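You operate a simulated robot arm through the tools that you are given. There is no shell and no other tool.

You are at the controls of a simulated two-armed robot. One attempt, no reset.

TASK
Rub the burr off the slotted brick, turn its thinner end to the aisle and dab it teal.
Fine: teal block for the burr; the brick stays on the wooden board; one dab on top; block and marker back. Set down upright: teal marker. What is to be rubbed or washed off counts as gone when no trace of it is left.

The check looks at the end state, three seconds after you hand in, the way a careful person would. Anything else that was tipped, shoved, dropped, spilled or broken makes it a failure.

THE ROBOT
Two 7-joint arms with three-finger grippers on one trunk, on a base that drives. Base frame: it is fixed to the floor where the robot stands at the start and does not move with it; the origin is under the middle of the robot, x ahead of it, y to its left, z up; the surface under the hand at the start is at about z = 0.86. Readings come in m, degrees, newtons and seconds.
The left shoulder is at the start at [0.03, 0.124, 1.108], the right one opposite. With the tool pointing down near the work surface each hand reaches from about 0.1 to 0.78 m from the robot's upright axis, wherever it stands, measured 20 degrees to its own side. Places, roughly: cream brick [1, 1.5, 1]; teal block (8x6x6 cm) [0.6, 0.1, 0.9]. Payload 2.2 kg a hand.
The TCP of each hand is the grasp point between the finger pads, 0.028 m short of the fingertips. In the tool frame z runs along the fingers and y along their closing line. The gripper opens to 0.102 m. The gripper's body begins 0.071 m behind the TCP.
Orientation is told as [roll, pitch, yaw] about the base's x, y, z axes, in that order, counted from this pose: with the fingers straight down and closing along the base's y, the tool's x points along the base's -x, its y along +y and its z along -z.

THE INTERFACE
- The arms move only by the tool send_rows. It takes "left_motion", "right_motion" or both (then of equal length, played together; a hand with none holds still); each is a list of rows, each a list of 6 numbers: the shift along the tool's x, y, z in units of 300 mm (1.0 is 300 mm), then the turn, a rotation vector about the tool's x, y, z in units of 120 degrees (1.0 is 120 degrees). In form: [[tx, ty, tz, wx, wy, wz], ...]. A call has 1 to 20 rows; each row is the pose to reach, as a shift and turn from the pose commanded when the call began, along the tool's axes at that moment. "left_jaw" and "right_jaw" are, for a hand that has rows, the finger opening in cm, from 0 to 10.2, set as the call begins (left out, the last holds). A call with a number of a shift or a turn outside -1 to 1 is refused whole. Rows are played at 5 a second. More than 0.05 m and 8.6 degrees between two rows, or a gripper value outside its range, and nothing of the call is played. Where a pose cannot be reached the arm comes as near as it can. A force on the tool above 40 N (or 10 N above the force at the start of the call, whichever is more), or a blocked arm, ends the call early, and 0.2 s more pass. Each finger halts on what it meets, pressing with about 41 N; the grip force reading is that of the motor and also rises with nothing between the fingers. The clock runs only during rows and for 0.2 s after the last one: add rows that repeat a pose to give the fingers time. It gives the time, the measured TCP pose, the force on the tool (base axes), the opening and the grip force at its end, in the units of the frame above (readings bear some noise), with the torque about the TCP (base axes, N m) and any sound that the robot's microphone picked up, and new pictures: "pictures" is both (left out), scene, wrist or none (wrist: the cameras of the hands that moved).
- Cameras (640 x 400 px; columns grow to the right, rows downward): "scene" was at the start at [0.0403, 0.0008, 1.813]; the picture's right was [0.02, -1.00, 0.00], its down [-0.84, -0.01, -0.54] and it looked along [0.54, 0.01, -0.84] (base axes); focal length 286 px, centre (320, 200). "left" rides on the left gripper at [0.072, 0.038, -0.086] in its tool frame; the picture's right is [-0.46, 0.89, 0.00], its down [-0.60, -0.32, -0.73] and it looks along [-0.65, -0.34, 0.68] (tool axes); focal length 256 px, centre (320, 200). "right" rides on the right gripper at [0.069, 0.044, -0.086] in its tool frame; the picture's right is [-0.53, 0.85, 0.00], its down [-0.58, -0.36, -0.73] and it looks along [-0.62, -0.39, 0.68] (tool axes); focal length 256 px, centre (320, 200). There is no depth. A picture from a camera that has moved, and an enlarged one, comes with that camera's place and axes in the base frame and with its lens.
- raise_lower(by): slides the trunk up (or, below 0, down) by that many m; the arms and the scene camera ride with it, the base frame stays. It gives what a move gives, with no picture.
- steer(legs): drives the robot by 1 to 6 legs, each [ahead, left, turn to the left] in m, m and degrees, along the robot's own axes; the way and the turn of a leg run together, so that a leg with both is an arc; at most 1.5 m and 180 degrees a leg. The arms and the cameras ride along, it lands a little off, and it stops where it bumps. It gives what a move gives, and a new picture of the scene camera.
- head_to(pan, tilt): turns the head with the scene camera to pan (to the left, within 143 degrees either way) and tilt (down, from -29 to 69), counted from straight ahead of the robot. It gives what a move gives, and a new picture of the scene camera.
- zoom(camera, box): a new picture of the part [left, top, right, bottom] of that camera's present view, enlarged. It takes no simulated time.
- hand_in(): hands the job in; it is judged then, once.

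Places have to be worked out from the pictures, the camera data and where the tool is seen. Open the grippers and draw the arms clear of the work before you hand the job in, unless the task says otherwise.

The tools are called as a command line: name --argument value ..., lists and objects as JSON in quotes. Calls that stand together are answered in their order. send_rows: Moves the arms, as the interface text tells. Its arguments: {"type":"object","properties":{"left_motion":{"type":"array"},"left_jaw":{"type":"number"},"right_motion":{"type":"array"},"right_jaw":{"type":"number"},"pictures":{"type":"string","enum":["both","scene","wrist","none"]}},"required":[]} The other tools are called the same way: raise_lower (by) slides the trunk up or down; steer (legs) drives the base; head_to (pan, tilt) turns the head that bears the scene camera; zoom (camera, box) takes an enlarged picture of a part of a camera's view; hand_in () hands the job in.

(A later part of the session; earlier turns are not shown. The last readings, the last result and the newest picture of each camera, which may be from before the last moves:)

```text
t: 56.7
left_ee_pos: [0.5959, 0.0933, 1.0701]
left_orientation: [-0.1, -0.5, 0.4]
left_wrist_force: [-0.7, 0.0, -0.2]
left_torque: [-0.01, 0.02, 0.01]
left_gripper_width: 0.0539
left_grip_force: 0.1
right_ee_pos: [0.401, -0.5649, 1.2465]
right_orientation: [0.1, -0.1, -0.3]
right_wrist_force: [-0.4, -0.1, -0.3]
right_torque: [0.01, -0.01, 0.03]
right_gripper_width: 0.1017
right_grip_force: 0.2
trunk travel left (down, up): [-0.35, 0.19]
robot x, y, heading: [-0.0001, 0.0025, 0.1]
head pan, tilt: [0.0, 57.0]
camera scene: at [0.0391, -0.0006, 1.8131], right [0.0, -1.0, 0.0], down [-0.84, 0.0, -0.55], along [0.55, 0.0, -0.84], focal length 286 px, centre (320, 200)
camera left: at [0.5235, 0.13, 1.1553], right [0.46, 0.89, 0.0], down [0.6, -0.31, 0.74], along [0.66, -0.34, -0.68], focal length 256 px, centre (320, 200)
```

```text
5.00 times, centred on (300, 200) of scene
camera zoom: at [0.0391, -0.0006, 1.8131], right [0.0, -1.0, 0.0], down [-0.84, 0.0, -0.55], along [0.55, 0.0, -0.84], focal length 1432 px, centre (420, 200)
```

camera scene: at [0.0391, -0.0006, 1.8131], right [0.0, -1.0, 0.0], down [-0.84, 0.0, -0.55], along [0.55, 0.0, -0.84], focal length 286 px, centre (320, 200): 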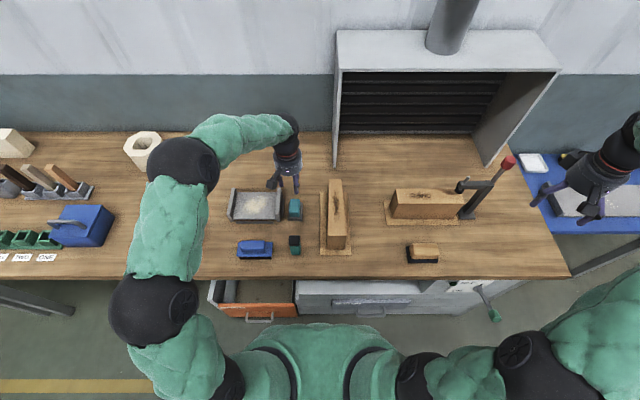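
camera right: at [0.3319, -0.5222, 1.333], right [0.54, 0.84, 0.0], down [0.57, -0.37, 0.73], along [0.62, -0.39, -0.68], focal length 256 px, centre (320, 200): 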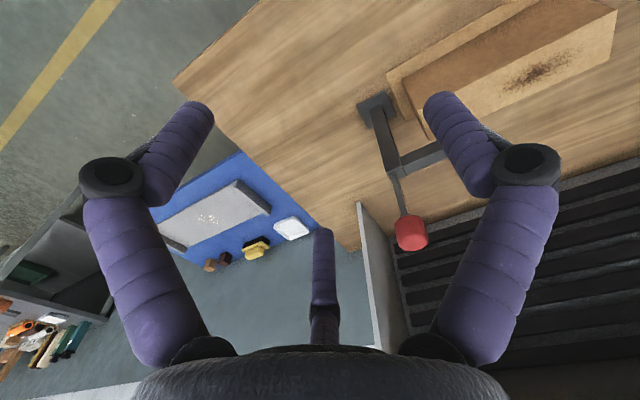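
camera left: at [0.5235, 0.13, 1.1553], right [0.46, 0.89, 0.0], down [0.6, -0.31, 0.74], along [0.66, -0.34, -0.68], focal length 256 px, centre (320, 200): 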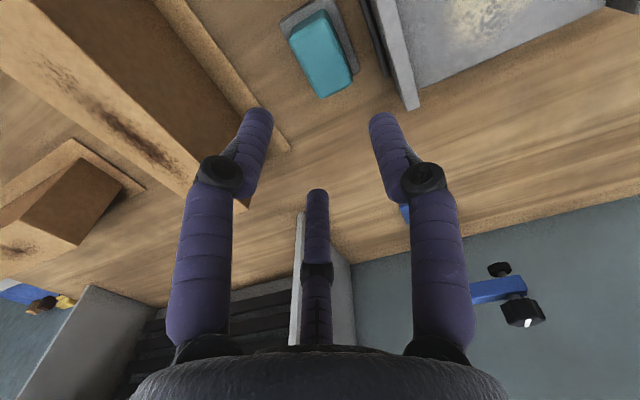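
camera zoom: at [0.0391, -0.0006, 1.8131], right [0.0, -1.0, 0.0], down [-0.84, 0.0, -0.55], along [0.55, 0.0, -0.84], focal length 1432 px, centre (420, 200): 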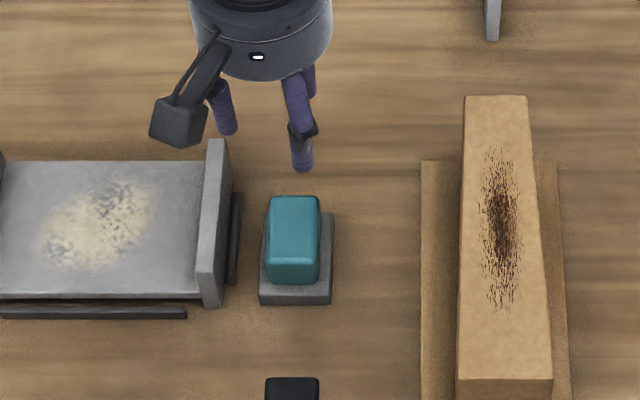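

The block has not moved. I open the fingers fully and turn the left hand to yaw 90° to grasp along the block's 8 cm length instead, away from the tray.

send_rows --left_motion '[[0, 0, 0, 0, 0, -0.068], [0, 0, 0, 0, 0, -0.136], [0, 0, 0, 0, 0, -0.204], [0, 0, 0, 0, 0, -0.272], [0, 0, 0, 0, 0, -0.34], [0, 0, 0, 0, 0, -0.408], [0, 0, 0, 0, 0, -0.476], [0, 0, 0, 0, 0, -0.544], [0, 0, 0, 0, 0, -0.612], [0, 0, 0, 0, 0, -0.68], [0.01, 0, 0, 0, 0, -0.747]]' --left_jaw 10.2

zoom --camera "scene" --box '[250, 160, 350, 240]'

```text
t: 59.1
left_ee_pos: [0.5948, 0.0936, 1.0696]
left_orientation: [-0.6, 0.2, 90.2]
left_wrist_force: [-0.4, 0.6, 0.1]
left_torque: [-0.02, -0.01, 0.02]
left_gripper_width: 0.1019
left_grip_force: 0.0
right_ee_pos: [0.4005, -0.5646, 1.2471]
right_orientation: [0.0, -0.2, -0.3]
right_wrist_force: [0.7, 0.3, 0.9]
right_torque: [-0.02, 0.01, -0.03]
right_gripper_width: 0.1019
right_grip_force: 0.0
trunk travel left (down, up): [-0.35, 0.19]
robot x, y, heading: [-0.0002, -0.0011, 0.1]
head pan, tilt: [0.0, 57.0]
camera scene: at [0.04, -0.0006, 1.8131], right [0.0, -1.0, 0.0], down [-0.84, 0.0, -0.54], along [0.54, 0.0, -0.84], focal length 286 px, centre (320, 200)
camera left: at [0.557, 0.0211, 1.1555], right [-0.89, 0.46, -0.01], down [0.31, 0.61, 0.73], along [0.34, 0.65, -0.68], focal length 256 px, centre (320, 200)
```

scene: 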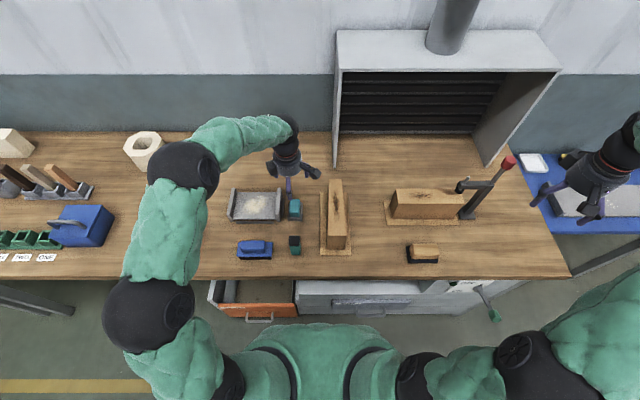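
left: 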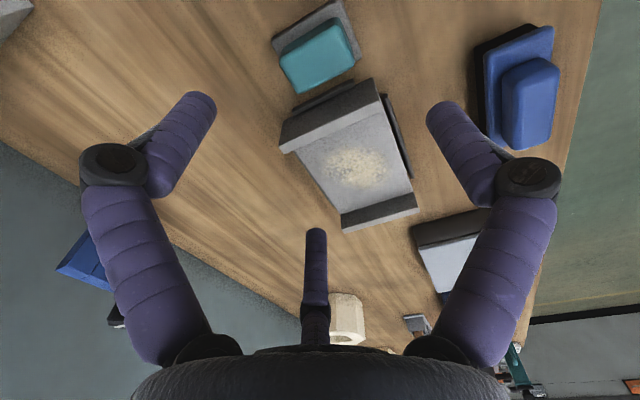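

```text
5.00 times, centred on (300, 200) of scene
camera zoom: at [0.04, -0.0006, 1.8131], right [0.0, -1.0, 0.0], down [-0.84, 0.0, -0.54], along [0.54, 0.0, -0.84], focal length 1432 px, centre (420, 200)
```

zoom: 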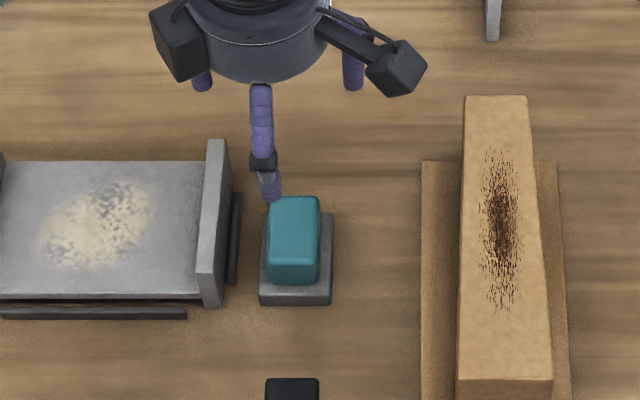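

Contact torques suggest the three visible digits may be the real contact geometry. I zoom in on the right hand to understand the fingers before going down again.

zoom --camera "scene" --box '[520, 110, 640, 230]'

zoom --camera "scene" --box '[255, 105, 345, 205]'

zoom --camera "left" --box '[60, 60, 580, 400]'

```text
3.33 times, centred on (580, 170) of scene
camera zoom: at [0.04, -0.0006, 1.8131], right [0.0, -1.0, 0.0], down [-0.84, 0.0, -0.54], along [0.54, 0.0, -0.84], focal length 955 px, centre (-547, 300)
```

zoom: 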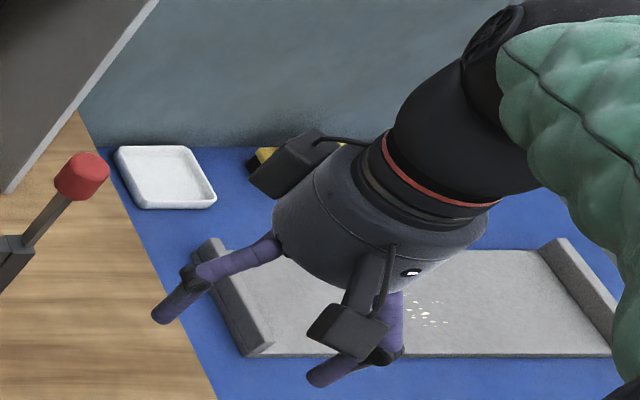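

```text
4.00 times, centred on (300, 155) of scene
camera zoom: at [0.04, -0.0006, 1.8131], right [0.0, -1.0, 0.0], down [-0.84, 0.0, -0.54], along [0.54, 0.0, -0.84], focal length 1146 px, centre (400, 380)
```

zoom: 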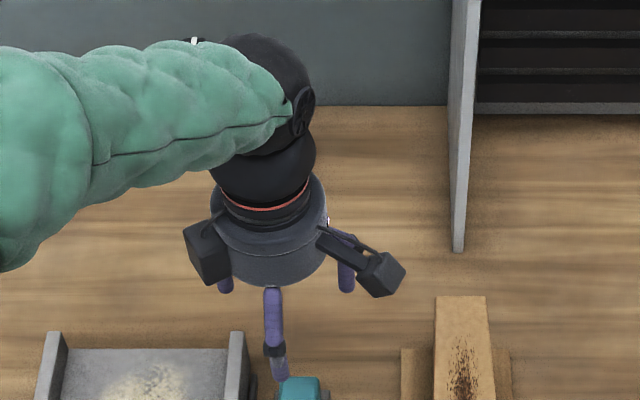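

```text
1.18 times, centred on (320, 230) of left
camera zoom: at [0.557, 0.0211, 1.1555], right [-0.89, 0.46, -0.01], down [0.31, 0.61, 0.73], along [0.34, 0.65, -0.68], focal length 301 px, centre (320, 165)
```

zoom: 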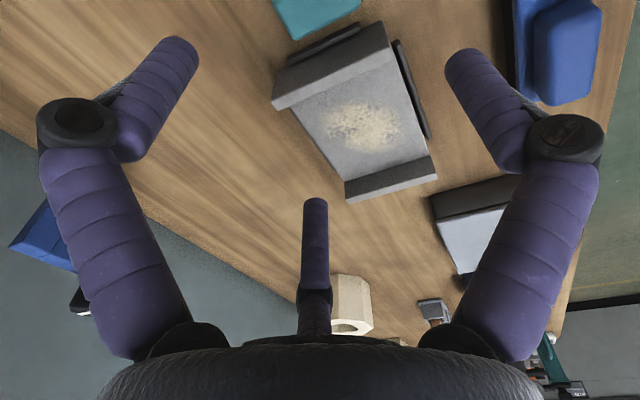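

Evidence points to three real digits (thumb on tool +y, two opposite). With yaw 90° I can pinch the handle with a 6.4 cm opening, staying clear of the tray; I lower carefully in two stages.

send_rows --left_motion '[[0.005, 0.03, 0.1, 0, 0, 0], [0.005, 0.03, 0.25, 0, 0, 0], [0.005, 0.03, 0.35, 0, 0, 0], [0.005, 0.03, 0.43, 0, 0, 0], [0.005, 0.03, 0.43, 0, 0, 0]]' --left_jaw 6.4

zoom --camera "scene" --box '[250, 160, 350, 240]'

```text
t: 60.3
left_ee_pos: [0.5868, 0.094, 0.9382]
left_orientation: [-0.6, 0.1, 90.0]
left_wrist_force: [-0.7, -0.1, -0.1]
left_torque: [0.03, -0.06, 0.04]
left_gripper_width: 0.0642
left_grip_force: 0.0
right_ee_pos: [0.4016, -0.565, 1.2466]
right_orientation: [-0.1, -0.1, -0.3]
right_wrist_force: [0.3, 0.5, -0.3]
right_torque: [-0.01, -0.01, -0.04]
right_gripper_width: 0.1019
right_grip_force: 0.1
trunk travel left (down, up): [-0.35, 0.19]
robot x, y, heading: [-0.0005, 0.0028, -0.1]
head pan, tilt: [0.0, 57.0]
camera scene: at [0.0397, -0.0007, 1.8132], right [0.0, -1.0, 0.0], down [-0.84, 0.0, -0.54], along [0.54, 0.0, -0.84], focal length 286 px, centre (320, 200)
camera left: at [0.5483, 0.0199, 1.0253], right [-0.89, 0.46, -0.01], down [0.31, 0.61, 0.73], along [0.35, 0.65, -0.68], focal length 256 px, centre (320, 200)
```

scene: 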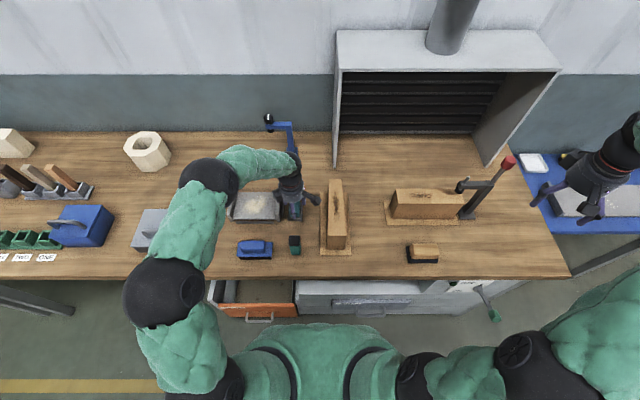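
left: 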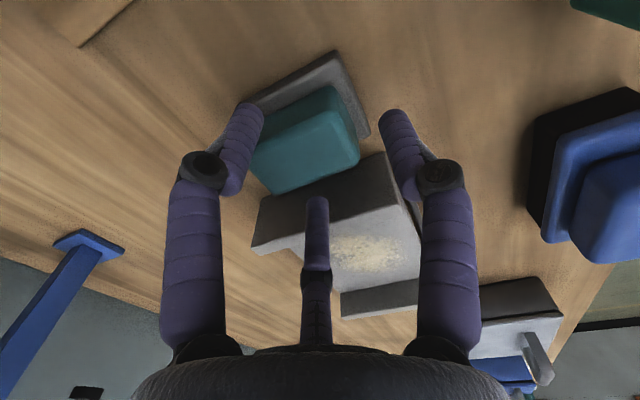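

```text
5.00 times, centred on (300, 200) of scene
camera zoom: at [0.0397, -0.0007, 1.8132], right [0.0, -1.0, 0.0], down [-0.84, 0.0, -0.54], along [0.54, 0.0, -0.84], focal length 1432 px, centre (420, 200)
```

zoom: 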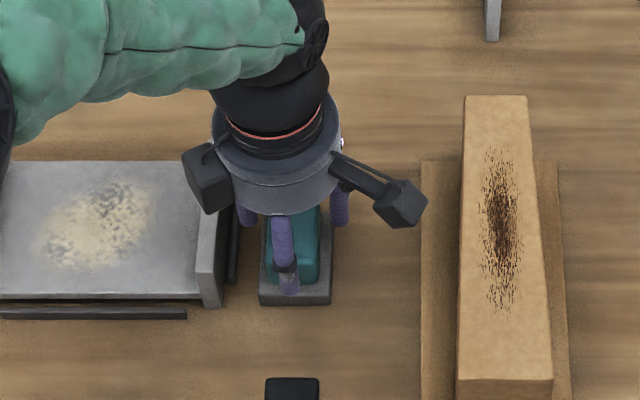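

No contact at fingertip height 0.91, supporting the three-digit picture. I go down another 2 cm and then close on the handle.

send_rows --left_motion '[[0, 0, 0.03, 0, 0, 0], [0, 0, 0.065, 0, 0, 0], [0, 0, 0.065, 0, 0, 0]]' --pictures "wrist"

```text
t: 61.1
left_ee_pos: [0.5862, 0.0925, 0.9188]
left_orientation: [-0.7, 0.1, 90.0]
left_wrist_force: [-0.5, 0.5, -0.5]
left_torque: [0.01, 0.0, 0.02]
left_gripper_width: 0.064
left_grip_force: 0.0
right_ee_pos: [0.4013, -0.5648, 1.2481]
right_orientation: [0.0, -0.1, -0.4]
right_wrist_force: [-0.9, -0.3, 0.2]
right_torque: [0.02, -0.01, -0.04]
right_gripper_width: 0.1018
right_grip_force: 0.0
trunk travel left (down, up): [-0.35, 0.19]
robot x, y, heading: [-0.0028, 0.002, -0.2]
head pan, tilt: [0.0, 57.0]
camera left: at [0.5486, 0.0197, 1.0056], right [-0.89, 0.46, -0.01], down [0.31, 0.61, 0.73], along [0.35, 0.65, -0.68], focal length 256 px, centre (320, 200)
```

left: 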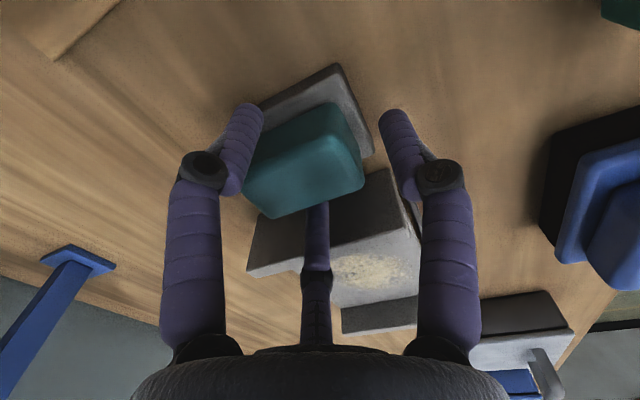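

The digits surround the teal handle with clearance. I close the left gripper.

send_rows --left_motion '[[0, 0, 0, 0, 0, 0], [0, 0, 0, 0, 0, 0], [0, 0, 0, 0, 0, 0], [0, 0, 0, 0, 0, 0]]' --left_jaw 0

zoom --camera "scene" --box '[250, 160, 350, 240]'

```text
t: 62.1
left_ee_pos: [0.5862, 0.0922, 0.9208]
left_orientation: [-0.6, 0.1, 90.1]
left_wrist_force: [1.5, 1.7, 1.6]
left_torque: [0.09, -0.23, -0.03]
left_gripper_width: 0.0445
left_grip_force: 41.0
right_ee_pos: [0.4012, -0.5658, 1.2465]
right_orientation: [0.0, -0.1, -0.3]
right_wrist_force: [-0.6, 0.1, -0.1]
right_torque: [-0.01, -0.02, 0.01]
right_gripper_width: 0.1019
right_grip_force: 0.0
trunk travel left (down, up): [-0.35, 0.19]
robot x, y, heading: [0.0022, 0.004, 0.1]
head pan, tilt: [0.0, 57.0]
camera scene: at [0.0403, -0.0006, 1.8131], right [0.0, -1.0, 0.0], down [-0.84, 0.0, -0.54], along [0.54, 0.0, -0.84], focal length 286 px, centre (320, 200)
camera left: at [0.5489, 0.0198, 1.0059], right [-0.89, 0.46, -0.01], down [0.31, 0.61, 0.73], along [0.35, 0.65, -0.68], focal length 256 px, centre (320, 200)
```

scene: 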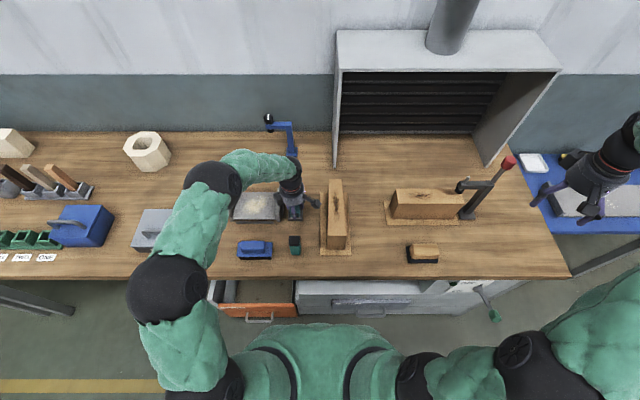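
left: 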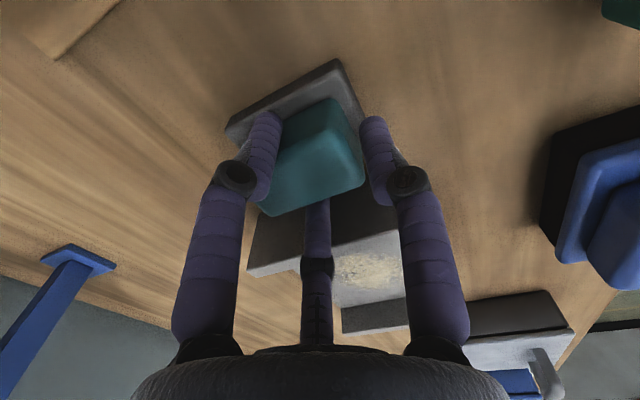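

```text
5.00 times, centred on (300, 200) of scene
camera zoom: at [0.0403, -0.0006, 1.8131], right [0.0, -1.0, 0.0], down [-0.84, 0.0, -0.54], along [0.54, 0.0, -0.84], focal length 1432 px, centre (420, 200)
```

zoom: 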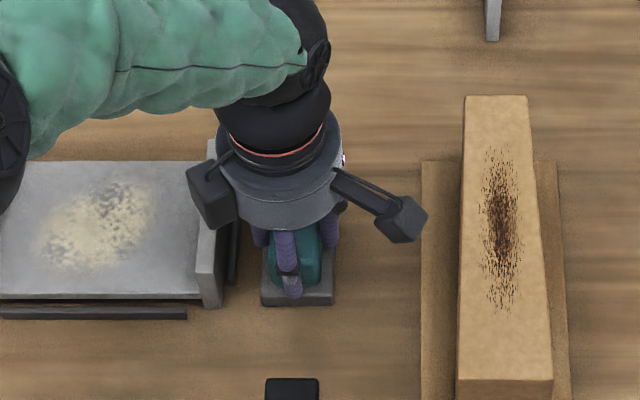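

Gripped at 4.45 cm. I lift the block and see whether the grey sole comes with it.

send_rows --left_motion '[[0, 0, -0.05, 0, 0, 0], [0, 0, -0.15, 0, 0, 0], [0, 0, -0.3, 0, 0, 0], [0, 0, -0.45, 0, 0, 0], [0, 0, -0.55, 0, 0, 0]]'

zoom --camera "scene" --box '[250, 140, 350, 220]'

```text
t: 63.3
left_ee_pos: [0.5863, 0.0931, 1.0859]
left_orientation: [-0.6, 0.2, 90.1]
left_wrist_force: [-0.3, -0.8, -2.5]
left_torque: [0.01, 0.03, 0.01]
left_gripper_width: 0.0444
left_grip_force: 41.1
right_ee_pos: [0.4017, -0.5632, 1.2466]
right_orientation: [0.0, -0.2, -0.4]
right_wrist_force: [0.8, 0.5, 0.3]
right_torque: [0.04, -0.03, -0.01]
right_gripper_width: 0.1019
right_grip_force: 0.0
trunk travel left (down, up): [-0.35, 0.19]
robot x, y, heading: [-0.0013, 0.005, 0.2]
head pan, tilt: [0.0, 57.0]
camera scene: at [0.0398, -0.0005, 1.8131], right [0.0, -1.0, 0.0], down [-0.84, 0.0, -0.54], along [0.54, 0.0, -0.84], focal length 286 px, centre (320, 200)
camera left: at [0.5486, 0.0204, 1.1721], right [-0.89, 0.46, -0.01], down [0.31, 0.61, 0.73], along [0.35, 0.65, -0.68], focal length 256 px, centre (320, 200)
```

scene: 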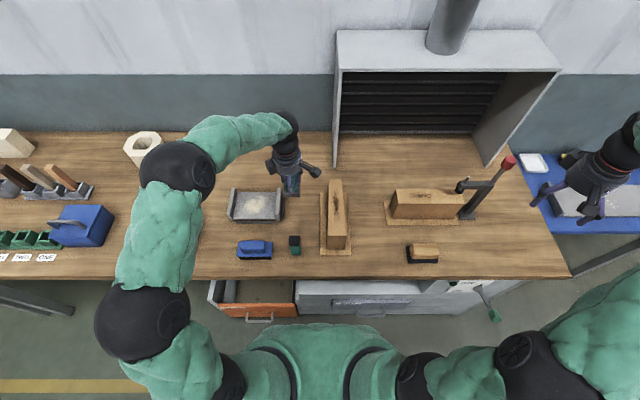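
left: 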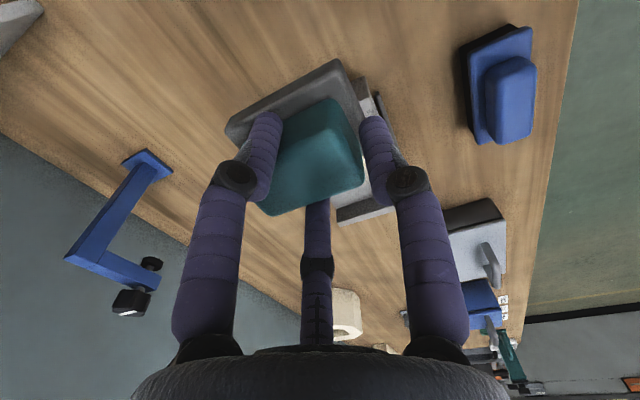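

```text
5.00 times, centred on (300, 180) of scene
camera zoom: at [0.0398, -0.0005, 1.8131], right [0.0, -1.0, 0.0], down [-0.84, 0.0, -0.54], along [0.54, 0.0, -0.84], focal length 1432 px, centre (420, 300)
```

zoom: 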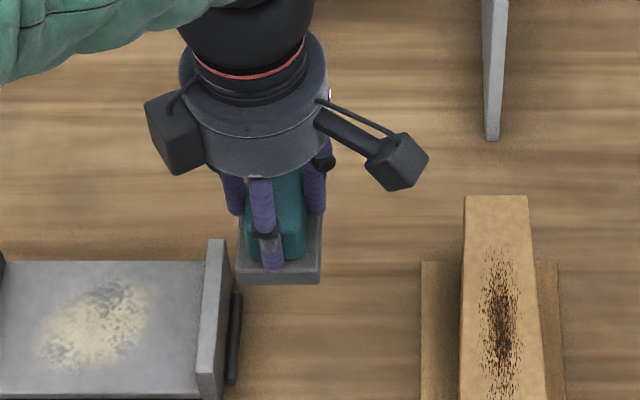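

The grey sole is part of the block; its underside sits about 5.8 cm below the TCP. The burr spans x 0.487–0.618 around y −0.056 on the brick top (z≈0.985); I carry the block above it.

send_rows --left_motion '[[0.12, 0.03, -0.03, 0, 0, 0], [0.24, 0.06, -0.03, 0, 0, 0], [0.36, 0.09, -0.03, 0, 0, 0], [0.46, 0.12, -0.03, 0, 0, 0], [0.497, 0.133, -0.03, 0, 0, 0]]'

zoom --camera "scene" --box '[290, 150, 390, 260]'

```text
t: 64.5
left_ee_pos: [0.5463, -0.0572, 1.0944]
left_orientation: [-0.6, 0.0, 90.1]
left_wrist_force: [-0.1, -0.6, -0.7]
left_torque: [-0.01, 0.0, 0.0]
left_gripper_width: 0.0441
left_grip_force: 40.8
right_ee_pos: [0.4017, -0.5635, 1.2478]
right_orientation: [0.1, -0.1, -0.3]
right_wrist_force: [-0.3, -0.2, 0.7]
right_torque: [-0.01, -0.02, -0.01]
right_gripper_width: 0.1018
right_grip_force: 0.0
trunk travel left (down, up): [-0.35, 0.19]
robot x, y, heading: [0.0009, -0.0019, -0.1]
head pan, tilt: [0.0, 57.0]
camera scene: at [0.0405, -0.0006, 1.8131], right [0.0, -1.0, 0.0], down [-0.84, 0.0, -0.54], along [0.54, 0.0, -0.84], focal length 286 px, centre (320, 200)
camera left: at [0.5081, -0.13, 1.1816], right [-0.89, 0.46, -0.01], down [0.31, 0.61, 0.73], along [0.35, 0.65, -0.68], focal length 256 px, centre (320, 200)
```

scene: 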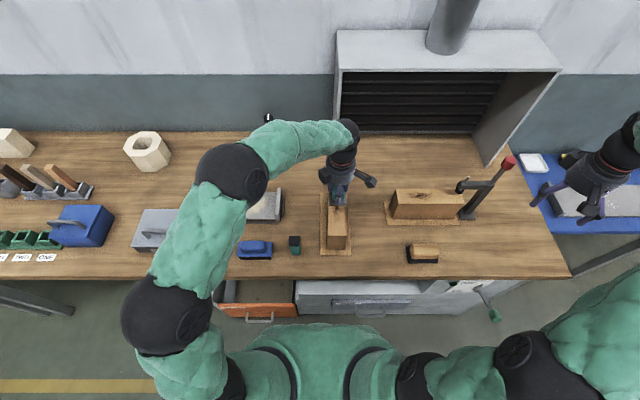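
left: 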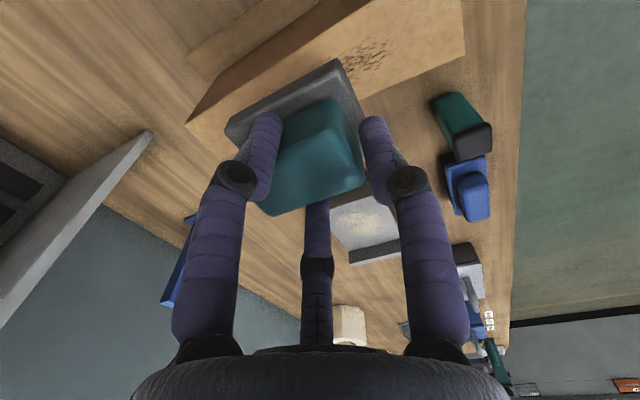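

```text
3.64 times, centred on (340, 205) of scene
camera zoom: at [0.0405, -0.0006, 1.8131], right [0.0, -1.0, 0.0], down [-0.84, 0.0, -0.54], along [0.54, 0.0, -0.84], focal length 1042 px, centre (247, 182)
```

zoom: 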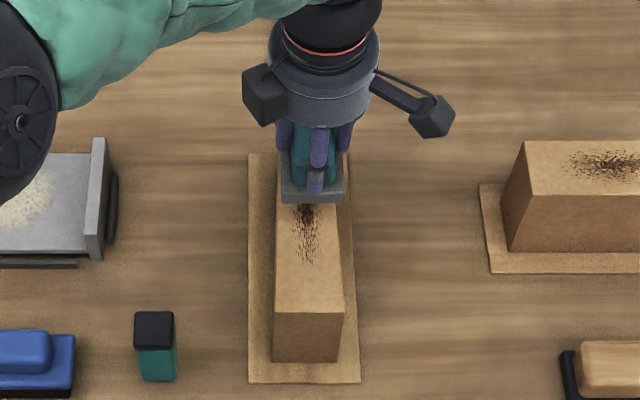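

The sole is centred over the brick. I lower close to contact.

send_rows --left_motion '[[0, 0, 0.06, 0, 0, 0], [0, 0, 0.12, 0, 0, 0], [0, 0, 0.15, 0, 0, 0], [0, 0, 0.157, 0, 0, 0]]' --pictures "none"

```text
t: 65.5
left_ee_pos: [0.5468, -0.0563, 1.047]
left_orientation: [-0.6, 0.1, 90.1]
left_wrist_force: [0.5, 0.2, -2.2]
left_torque: [0.01, 0.03, -0.02]
left_gripper_width: 0.0447
left_grip_force: 40.7
right_ee_pos: [0.4009, -0.5645, 1.2465]
right_orientation: [0.0, 0.0, -0.3]
right_wrist_force: [-0.9, 0.0, 0.9]
right_torque: [-0.01, 0.01, -0.01]
right_gripper_width: 0.102
right_grip_force: 0.1
trunk travel left (down, up): [-0.35, 0.19]
robot x, y, heading: [-0.0017, -0.0009, -0.2]
head pan, tilt: [0.0, 57.0]
```

No contact yet at z=1.047; I continue down in small steps.

send_rows --left_motion '[[0, 0, 0.007, 0, 0, 0], [0, 0, 0.014, 0, 0, 0], [0, 0, 0.014, 0, 0, 0]]' --pictures "none"

```text
t: 66.3
left_ee_pos: [0.5458, -0.0561, 1.0424]
left_orientation: [-0.6, 0.1, 90.1]
left_wrist_force: [0.9, -0.9, -1.5]
left_torque: [-0.01, 0.04, -0.03]
left_gripper_width: 0.0446
left_grip_force: 40.8
right_ee_pos: [0.4019, -0.5652, 1.2469]
right_orientation: [0.0, 0.0, -0.4]
right_wrist_force: [0.4, 0.2, -0.2]
right_torque: [-0.01, -0.02, -0.01]
right_gripper_width: 0.1019
right_grip_force: 0.0
trunk travel left (down, up): [-0.35, 0.19]
robot x, y, heading: [0.0006, 0.0021, -0.1]
head pan, tilt: [0.0, 57.0]
```

Still free at 1.042; lowering further by millimetres.

send_rows --left_motion '[[0, 0, 0.007, 0, 0, 0], [0, 0, 0.014, 0, 0, 0], [0, 0, 0.02, 0, 0, 0]]' --pictures "scene"

zoom --camera "scene" --box '[300, 160, 370, 260]'

```text
t: 67.1
left_ee_pos: [0.5465, -0.0564, 1.0372]
left_orientation: [-0.7, 0.1, 90.0]
left_wrist_force: [-2.6, 0.2, 6.2]
left_torque: [0.25, 0.03, 0.01]
left_gripper_width: 0.0443
left_grip_force: 40.6
right_ee_pos: [0.4012, -0.5641, 1.247]
right_orientation: [-0.1, -0.1, -0.3]
right_wrist_force: [0.3, -0.1, -0.2]
right_torque: [-0.02, 0.02, 0.02]
right_gripper_width: 0.102
right_grip_force: 0.0
trunk travel left (down, up): [-0.35, 0.19]
robot x, y, heading: [0.001, -0.0005, 0.2]
head pan, tilt: [0.0, 57.0]
camera scene: at [0.0394, -0.0005, 1.8132], right [0.0, -1.0, 0.0], down [-0.84, 0.0, -0.54], along [0.54, 0.0, -0.84], focal length 286 px, centre (320, 200)
```

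scene: 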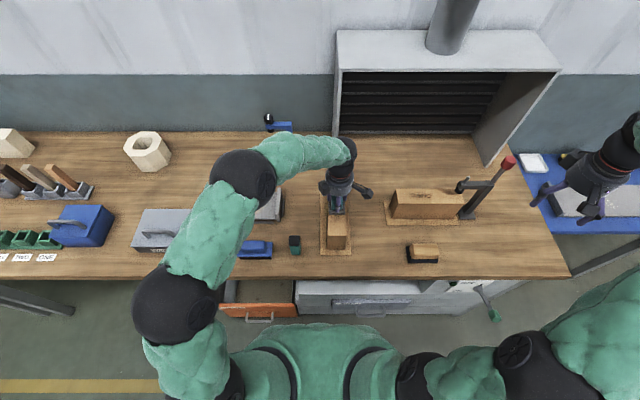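

```text
4.00 times, centred on (335, 210) of scene
camera zoom: at [0.0394, -0.0005, 1.8132], right [0.0, -1.0, 0.0], down [-0.84, 0.0, -0.54], along [0.54, 0.0, -0.84], focal length 1146 px, centre (260, 160)
```

zoom: 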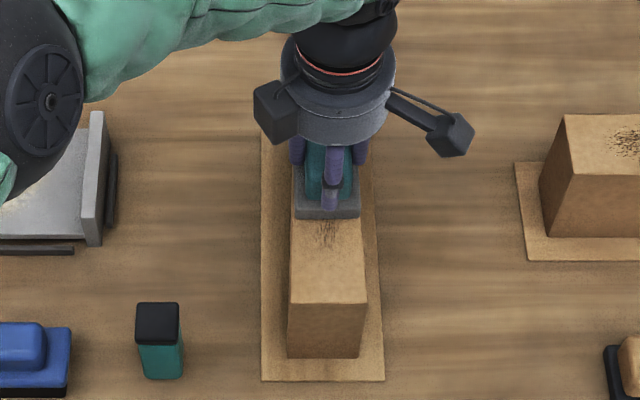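

Contact at z≈1.038 with about 8 N. I rub along x over the whole burr length in back-and-forth strokes.

send_rows --left_motion '[[0, 0.07, 0.003, 0, 0, 0], [0, 0.137, 0.003, 0, 0, 0], [0, 0.07, 0.003, 0, 0, 0], [0, 0, 0.003, 0, 0, 0], [0, -0.07, 0.003, 0, 0, 0], [0, -0.13, 0.003, 0, 0, 0], [0, -0.07, 0.003, 0, 0, 0], [0, 0, 0.003, 0, 0, 0], [0, 0.07, 0.003, 0, 0, 0], [0, 0.137, 0.003, 0, 0, 0], [0, 0.07, 0.003, 0, 0, 0], [0, 0, 0.003, 0, 0, 0], [0, -0.07, 0.003, 0, 0, 0], [0, -0.13, 0.003, 0, 0, 0], [0, -0.07, 0.003, 0, 0, 0], [0, 0, 0.003, 0, 0, 0]]' --pictures "scene"

zoom --camera "scene" --box '[300, 160, 370, 260]'

```text
t: 70.5
left_ee_pos: [0.5459, -0.056, 1.0368]
left_orientation: [-0.4, 0.1, 90.1]
left_wrist_force: [-3.6, 1.2, 7.6]
left_torque: [-0.14, -0.26, 0.01]
left_gripper_width: 0.0446
left_grip_force: 40.6
right_ee_pos: [0.4003, -0.5645, 1.2477]
right_orientation: [0.1, -0.2, -0.3]
right_wrist_force: [0.3, -0.9, -0.2]
right_torque: [0.0, 0.02, 0.01]
right_gripper_width: 0.1021
right_grip_force: 0.1
trunk travel left (down, up): [-0.35, 0.19]
robot x, y, heading: [-0.0047, -0.0015, 0.1]
head pan, tilt: [0.0, 57.0]
camera scene: at [0.0393, -0.0005, 1.8131], right [0.0, -1.0, 0.0], down [-0.84, 0.0, -0.54], along [0.54, 0.0, -0.84], focal length 286 px, centre (320, 200)
```

scene: 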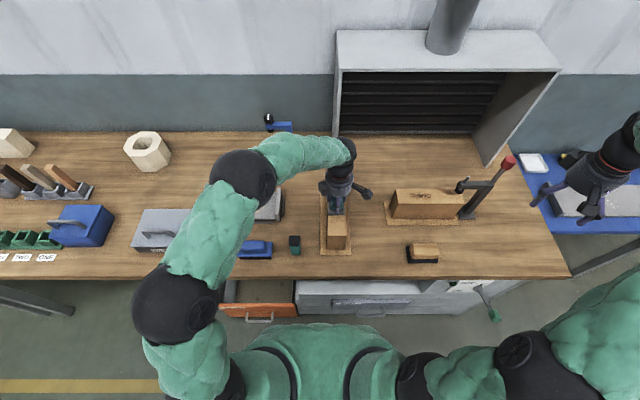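

```text
4.00 times, centred on (335, 210) of scene
camera zoom: at [0.0393, -0.0005, 1.8131], right [0.0, -1.0, 0.0], down [-0.84, 0.0, -0.54], along [0.54, 0.0, -0.84], focal length 1146 px, centre (260, 160)
```

zoom: 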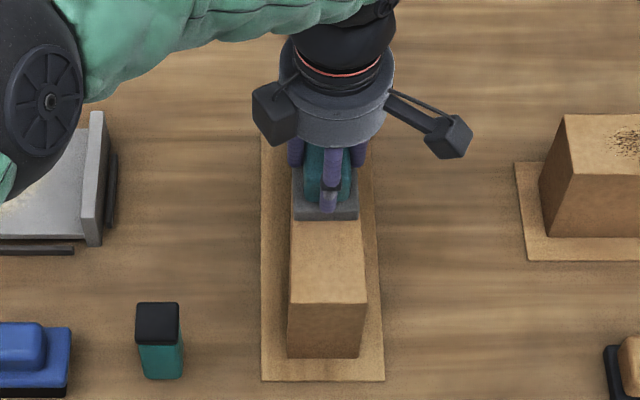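

The near part of the burr is gone and the brick didn't move. I do a second set of strokes with slight sideways shift and longer reach, then lift to inspect.

send_rows --left_motion '[[0.02, -0.07, 0.003, 0, 0, 0], [0.02, -0.14, 0.003, 0, 0, 0], [0.02, -0.19, 0.003, 0, 0, 0], [0.02, -0.12, 0.003, 0, 0, 0], [0.02, -0.05, 0.003, 0, 0, 0], [0.02, 0.02, 0.003, 0, 0, 0], [0.02, 0.09, 0.003, 0, 0, 0], [0, 0.15, 0.003, 0, 0, 0], [-0.02, 0.08, 0.003, 0, 0, 0], [-0.02, 0.01, 0.003, 0, 0, 0], [-0.02, -0.06, 0.003, 0, 0, 0], [-0.02, -0.13, 0.003, 0, 0, 0], [-0.02, -0.19, 0.003, 0, 0, 0], [0, -0.12, 0.003, 0, 0, 0], [0, -0.05, 0.003, 0, 0, 0], [0, 0, 0, 0, 0, 0]]' --pictures "none"

send_rows --left_motion '[[0, 0, -0.07, 0, 0, 0], [0, 0, -0.15, 0, 0, 0], [-0.1, 0, -0.18, 0, 0, 0], [-0.2, 0, -0.18, 0, 0, 0], [-0.3, 0, -0.18, 0, 0, 0], [-0.4, 0, -0.18, 0, 0, 0], [-0.5, 0, -0.18, 0, 0, 0]]' --pictures "both"

zoom --camera "scene" --box '[300, 160, 370, 260]'

```text
t: 73.9
left_ee_pos: [0.546, -0.0557, 1.0359]
left_orientation: [-0.5, 0.1, 90.1]
left_wrist_force: [1.7, 0.8, 2.1]
left_torque: [0.04, -0.25, 0.05]
left_gripper_width: 0.0443
left_grip_force: 41.0
right_ee_pos: [0.4017, -0.5644, 1.2466]
right_orientation: [0.0, -0.1, -0.2]
right_wrist_force: [0.4, 0.1, 0.1]
right_torque: [0.0, 0.01, -0.01]
right_gripper_width: 0.1021
right_grip_force: 0.0
trunk travel left (down, up): [-0.35, 0.19]
robot x, y, heading: [0.0008, 0.0016, 0.1]
head pan, tilt: [0.0, 57.0]
```

```text
t: 75.5
left_ee_pos: [0.5463, 0.0933, 1.089]
left_orientation: [-0.5, 0.1, 90.1]
left_wrist_force: [0.4, 1.2, -1.4]
left_torque: [0.0, 0.03, 0.01]
left_gripper_width: 0.0445
left_grip_force: 41.6
right_ee_pos: [0.4012, -0.5639, 1.2472]
right_orientation: [0.0, -0.2, -0.4]
right_wrist_force: [0.2, 0.2, 0.3]
right_torque: [-0.02, 0.01, -0.01]
right_gripper_width: 0.1022
right_grip_force: 0.0
trunk travel left (down, up): [-0.35, 0.19]
robot x, y, heading: [-0.0022, 0.0009, 0.1]
head pan, tilt: [0.0, 57.0]
camera scene: at [0.0401, 0.0006, 1.8131], right [0.0, -1.0, 0.0], down [-0.84, 0.0, -0.54], along [0.54, 0.0, -0.84], focal length 286 px, centre (320, 200)
camera left: at [0.5088, 0.0213, 1.1758], right [-0.89, 0.46, -0.01], down [0.31, 0.61, 0.73], along [0.35, 0.65, -0.68], focal length 256 px, centre (320, 200)
```

scene: 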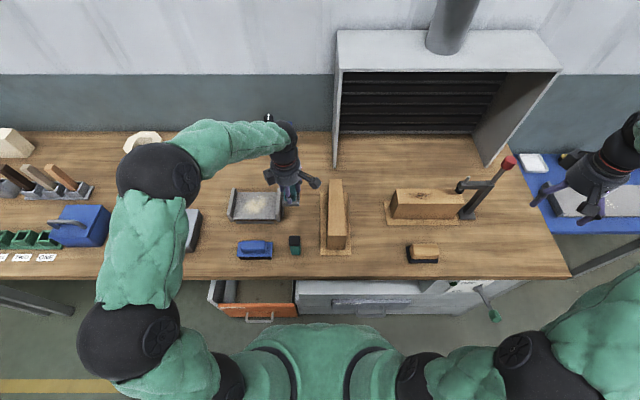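
left: 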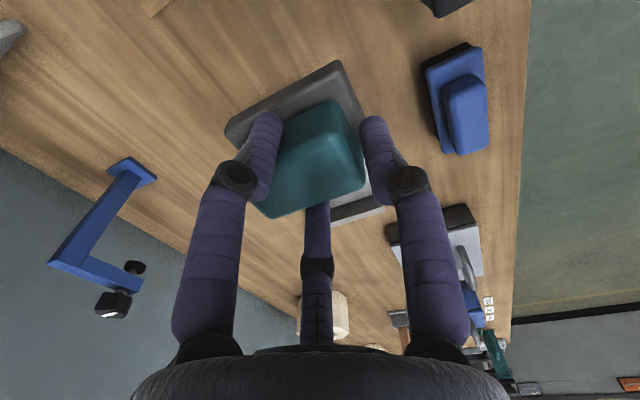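

```text
4.00 times, centred on (335, 210) of scene
camera zoom: at [0.0401, 0.0006, 1.8131], right [0.0, -1.0, 0.0], down [-0.84, 0.0, -0.54], along [0.54, 0.0, -0.84], focal length 1146 px, centre (260, 160)
```

zoom: 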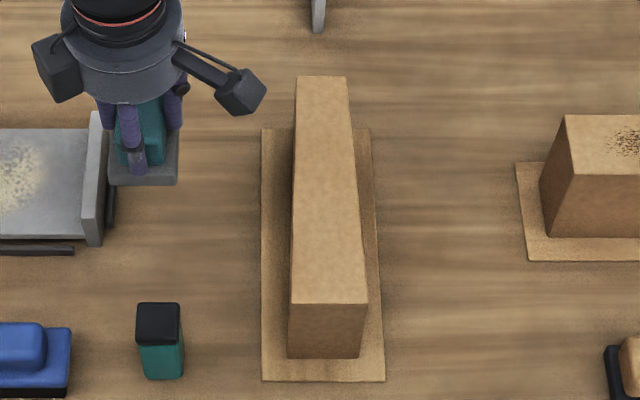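

The top looks clean; I zoom very closely to check for any trace.

zoom --camera "scene" --box '[322, 175, 354, 215]'

zoom --camera "scene" --box '[322, 210, 354, 250]'

```text
10.00 times, centred on (338, 195) of scene
camera zoom: at [0.0401, 0.0006, 1.8131], right [0.0, -1.0, 0.0], down [-0.84, 0.0, -0.54], along [0.54, 0.0, -0.84], focal length 2865 px, centre (140, 250)
```

zoom: 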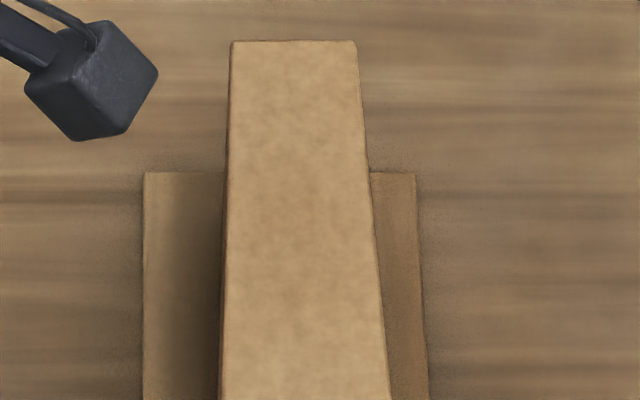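

```text
10.00 times, centred on (338, 230) of scene
camera zoom: at [0.0401, 0.0006, 1.8131], right [0.0, -1.0, 0.0], down [-0.84, 0.0, -0.54], along [0.54, 0.0, -0.84], focal length 2865 px, centre (140, -100)
```

zoom: 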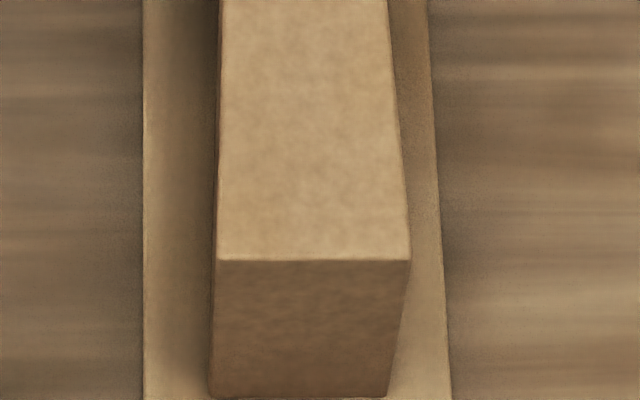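

The top is fully clean. I return the teal block: shift to its original spot and lower.

send_rows --left_motion '[[0, -0.07, 0, 0, 0, 0], [0.003, -0.133, 0, 0, 0, 0], [0.003, -0.133, 0.1, 0, 0, 0], [0.003, -0.133, 0.22, 0, 0, 0], [0.003, -0.133, 0.34, 0, 0, 0], [0.003, -0.133, 0.44, 0, 0, 0], [0.003, -0.133, 0.51, 0, 0, 0], [0.003, -0.133, 0.53, 0, 0, 0]]'

zoom --camera "scene" --box '[250, 160, 350, 240]'

```text
t: 77.3
left_ee_pos: [0.5879, 0.0927, 0.9309]
left_orientation: [-0.6, 0.1, 90.2]
left_wrist_force: [0.5, 0.3, -1.6]
left_torque: [-0.01, 0.02, -0.03]
left_gripper_width: 0.0443
left_grip_force: 41.2
right_ee_pos: [0.4019, -0.5645, 1.2474]
right_orientation: [0.1, -0.1, -0.2]
right_wrist_force: [-0.4, 0.3, 0.2]
right_torque: [-0.01, -0.01, 0.04]
right_gripper_width: 0.1021
right_grip_force: 0.0
trunk travel left (down, up): [-0.35, 0.19]
robot x, y, heading: [0.0024, 0.0007, 0.0]
head pan, tilt: [0.0, 57.0]
camera scene: at [0.0403, -0.0005, 1.8131], right [0.0, -1.0, 0.0], down [-0.84, 0.0, -0.54], along [0.54, 0.0, -0.84], focal length 286 px, centre (320, 200)
camera left: at [0.5492, 0.0195, 1.0166], right [-0.89, 0.46, -0.01], down [0.31, 0.61, 0.73], along [0.35, 0.65, -0.68], focal length 256 px, centre (320, 200)
```

scene: 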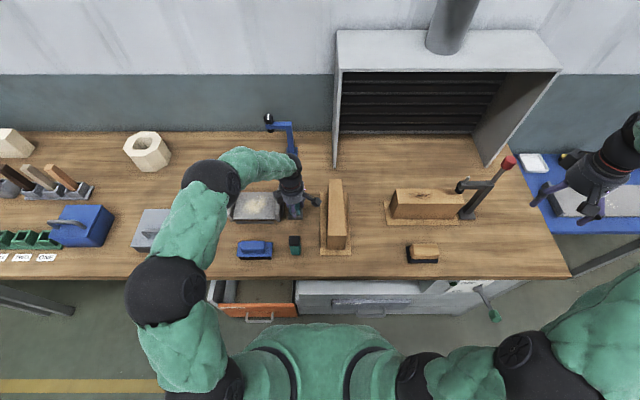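
left: 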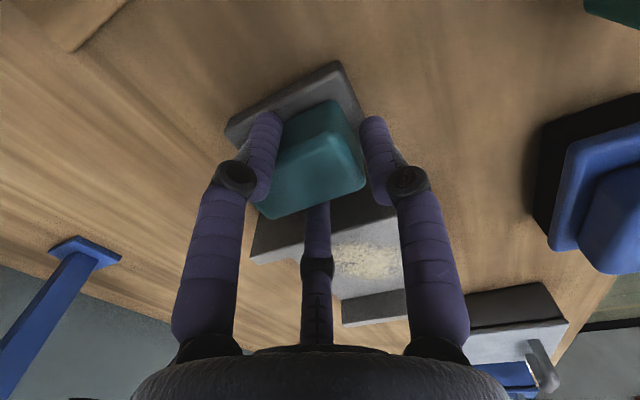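

```text
5.00 times, centred on (300, 200) of scene
camera zoom: at [0.0403, -0.0005, 1.8131], right [0.0, -1.0, 0.0], down [-0.84, 0.0, -0.54], along [0.54, 0.0, -0.84], focal length 1432 px, centre (420, 200)
```

zoom: 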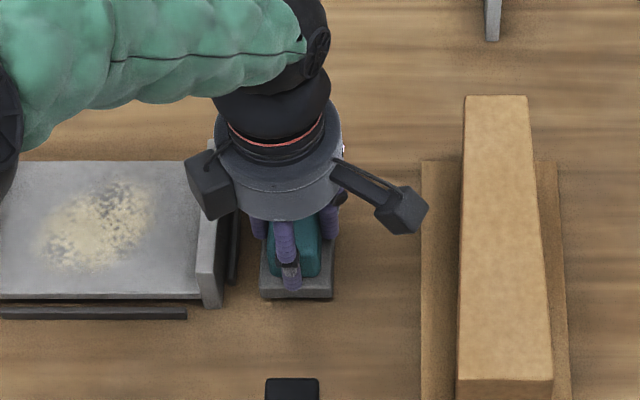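

I lower the last centimetre until it touches the bench; the block is right above its original spot.

send_rows --left_motion '[[0, 0, 0.012, 0, 0, 0], [0, 0, 0.022, 0, 0, 0], [0, 0, 0.03, 0, 0, 0]]' --pictures "none"

```text
t: 78.1
left_ee_pos: [0.588, 0.0929, 0.9215]
left_orientation: [-0.6, 0.2, 90.2]
left_wrist_force: [0.0, 0.8, -1.8]
left_torque: [0.0, 0.02, 0.0]
left_gripper_width: 0.0446
left_grip_force: 41.1
right_ee_pos: [0.4024, -0.5635, 1.2472]
right_orientation: [0.0, -0.1, -0.4]
right_wrist_force: [-0.1, -0.7, -1.3]
right_torque: [-0.02, 0.0, -0.04]
right_gripper_width: 0.1021
right_grip_force: 0.0
trunk travel left (down, up): [-0.35, 0.19]
robot x, y, heading: [-0.0045, -0.0001, 0.0]
head pan, tilt: [0.0, 57.0]
```

No contact yet (only the block's weight); a few millimetres more.

send_rows --left_motion '[[0, 0, 0.005, 0, 0, 0], [0, 0, 0.01, 0, 0, 0], [0, 0, 0.01, 0, 0, 0]]' --pictures "none"

```text
t: 78.9
left_ee_pos: [0.5868, 0.0926, 0.9181]
left_orientation: [-0.7, 0.1, 90.1]
left_wrist_force: [-0.7, -0.6, -2.5]
left_torque: [-0.02, 0.01, -0.01]
left_gripper_width: 0.0444
left_grip_force: 41.3
right_ee_pos: [0.4013, -0.5643, 1.2481]
right_orientation: [0.0, -0.1, -0.3]
right_wrist_force: [0.2, -0.9, 0.0]
right_torque: [-0.03, -0.01, -0.02]
right_gripper_width: 0.102
right_grip_force: 0.0
trunk travel left (down, up): [-0.35, 0.19]
robot x, y, heading: [-0.0016, 0.0024, 0.1]
head pan, tilt: [0.0, 57.0]
```

send_rows --left_motion '[[0, 0, 0.005, 0, 0, 0], [0, 0, 0.01, 0, 0, 0], [0, 0, 0.01, 0, 0, 0]]' --pictures "none"

```text
t: 79.7
left_ee_pos: [0.5875, 0.0929, 0.9179]
left_orientation: [-0.7, 0.1, 90.2]
left_wrist_force: [-1.3, -0.3, 11.4]
left_torque: [0.09, 0.43, 0.01]
left_gripper_width: 0.0443
left_grip_force: 41.0
right_ee_pos: [0.4008, -0.5648, 1.247]
right_orientation: [0.0, -0.2, -0.3]
right_wrist_force: [0.2, 0.2, -0.1]
right_torque: [0.02, -0.01, -0.03]
right_gripper_width: 0.1022
right_grip_force: 0.0
trunk travel left (down, up): [-0.35, 0.19]
robot x, y, heading: [0.0026, 0.0007, -0.0]
head pan, tilt: [0.0, 57.0]
```

The block is on the bench (11 N contact). I open to the same 6.4 cm as when I came in, and then lift straight up.

send_rows --left_motion '[[0, 0, -0.004, 0, 0, 0], [0, 0, -0.004, 0, 0, 0], [0, 0, -0.004, 0, 0, 0]]' --left_jaw 6.4 --pictures "none"

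send_rows --left_motion '[[0, 0, -0.06, 0, 0, 0], [0, 0, -0.15, 0, 0, 0], [0, 0, -0.3, 0, 0, 0], [0, 0, -0.45, 0, 0, 0]]'

zoom --camera "scene" --box '[250, 180, 350, 260]'

```text
t: 80.5
left_ee_pos: [0.5877, 0.0927, 0.9176]
left_orientation: [-0.7, 0.1, 90.0]
left_wrist_force: [-0.7, 0.0, -0.1]
left_torque: [0.0, 0.0, 0.02]
left_gripper_width: 0.0636
left_grip_force: 0.1
right_ee_pos: [0.4028, -0.5642, 1.247]
right_orientation: [0.0, -0.1, -0.3]
right_wrist_force: [0.4, 0.3, 0.1]
right_torque: [0.0, 0.0, 0.03]
right_gripper_width: 0.1018
right_grip_force: 0.1
trunk travel left (down, up): [-0.35, 0.19]
robot x, y, heading: [-0.0015, 0.0002, 0.3]
head pan, tilt: [0.0, 57.0]
```

```text
t: 81.5
left_ee_pos: [0.5864, 0.0928, 1.0539]
left_orientation: [-0.5, 0.1, 90.2]
left_wrist_force: [0.1, -0.5, -0.4]
left_torque: [0.01, -0.01, -0.01]
left_gripper_width: 0.0641
left_grip_force: 0.1
right_ee_pos: [0.4007, -0.5645, 1.2477]
right_orientation: [0.1, -0.1, -0.4]
right_wrist_force: [0.2, 0.0, -0.1]
right_torque: [0.01, -0.02, -0.03]
right_gripper_width: 0.1023
right_grip_force: 0.1
trunk travel left (down, up): [-0.35, 0.19]
robot x, y, heading: [0.0015, -0.0015, 0.0]
head pan, tilt: [0.0, 57.0]
camera scene: at [0.0392, -0.0008, 1.8132], right [0.0, -1.0, 0.0], down [-0.84, 0.0, -0.54], along [0.54, 0.0, -0.84], focal length 286 px, centre (320, 200)
camera left: at [0.5483, 0.0192, 1.1402], right [-0.89, 0.46, -0.01], down [0.31, 0.61, 0.73], along [0.35, 0.65, -0.68], focal length 256 px, centre (320, 200)
```

scene: 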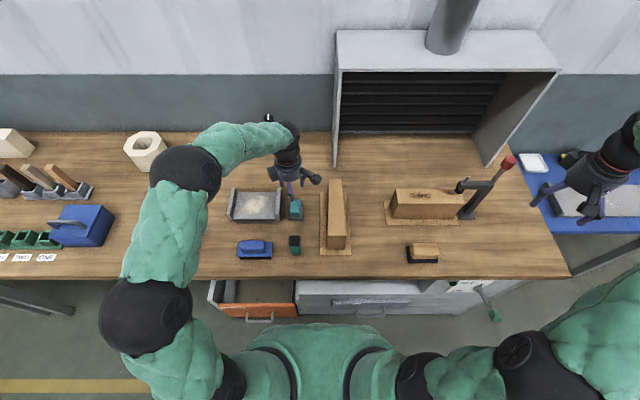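
left: 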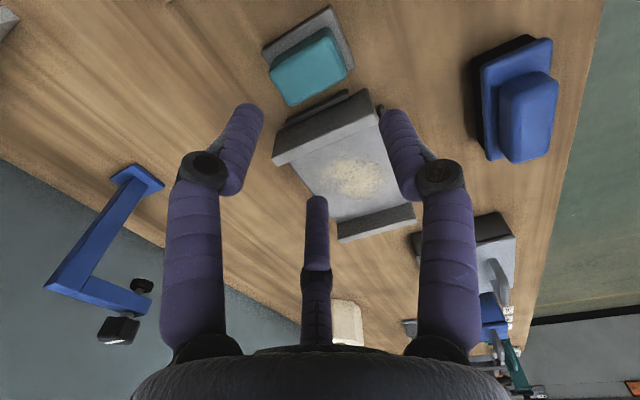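

```text
5.00 times, centred on (300, 220) of scene
camera zoom: at [0.0392, -0.0008, 1.8132], right [0.0, -1.0, 0.0], down [-0.84, 0.0, -0.54], along [0.54, 0.0, -0.84], focal length 1432 px, centre (420, 100)
```

zoom: 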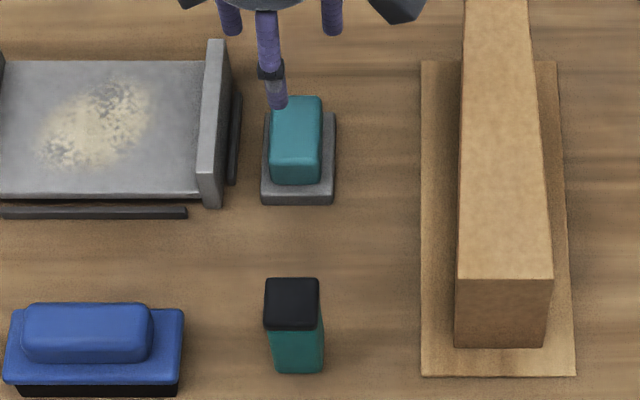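

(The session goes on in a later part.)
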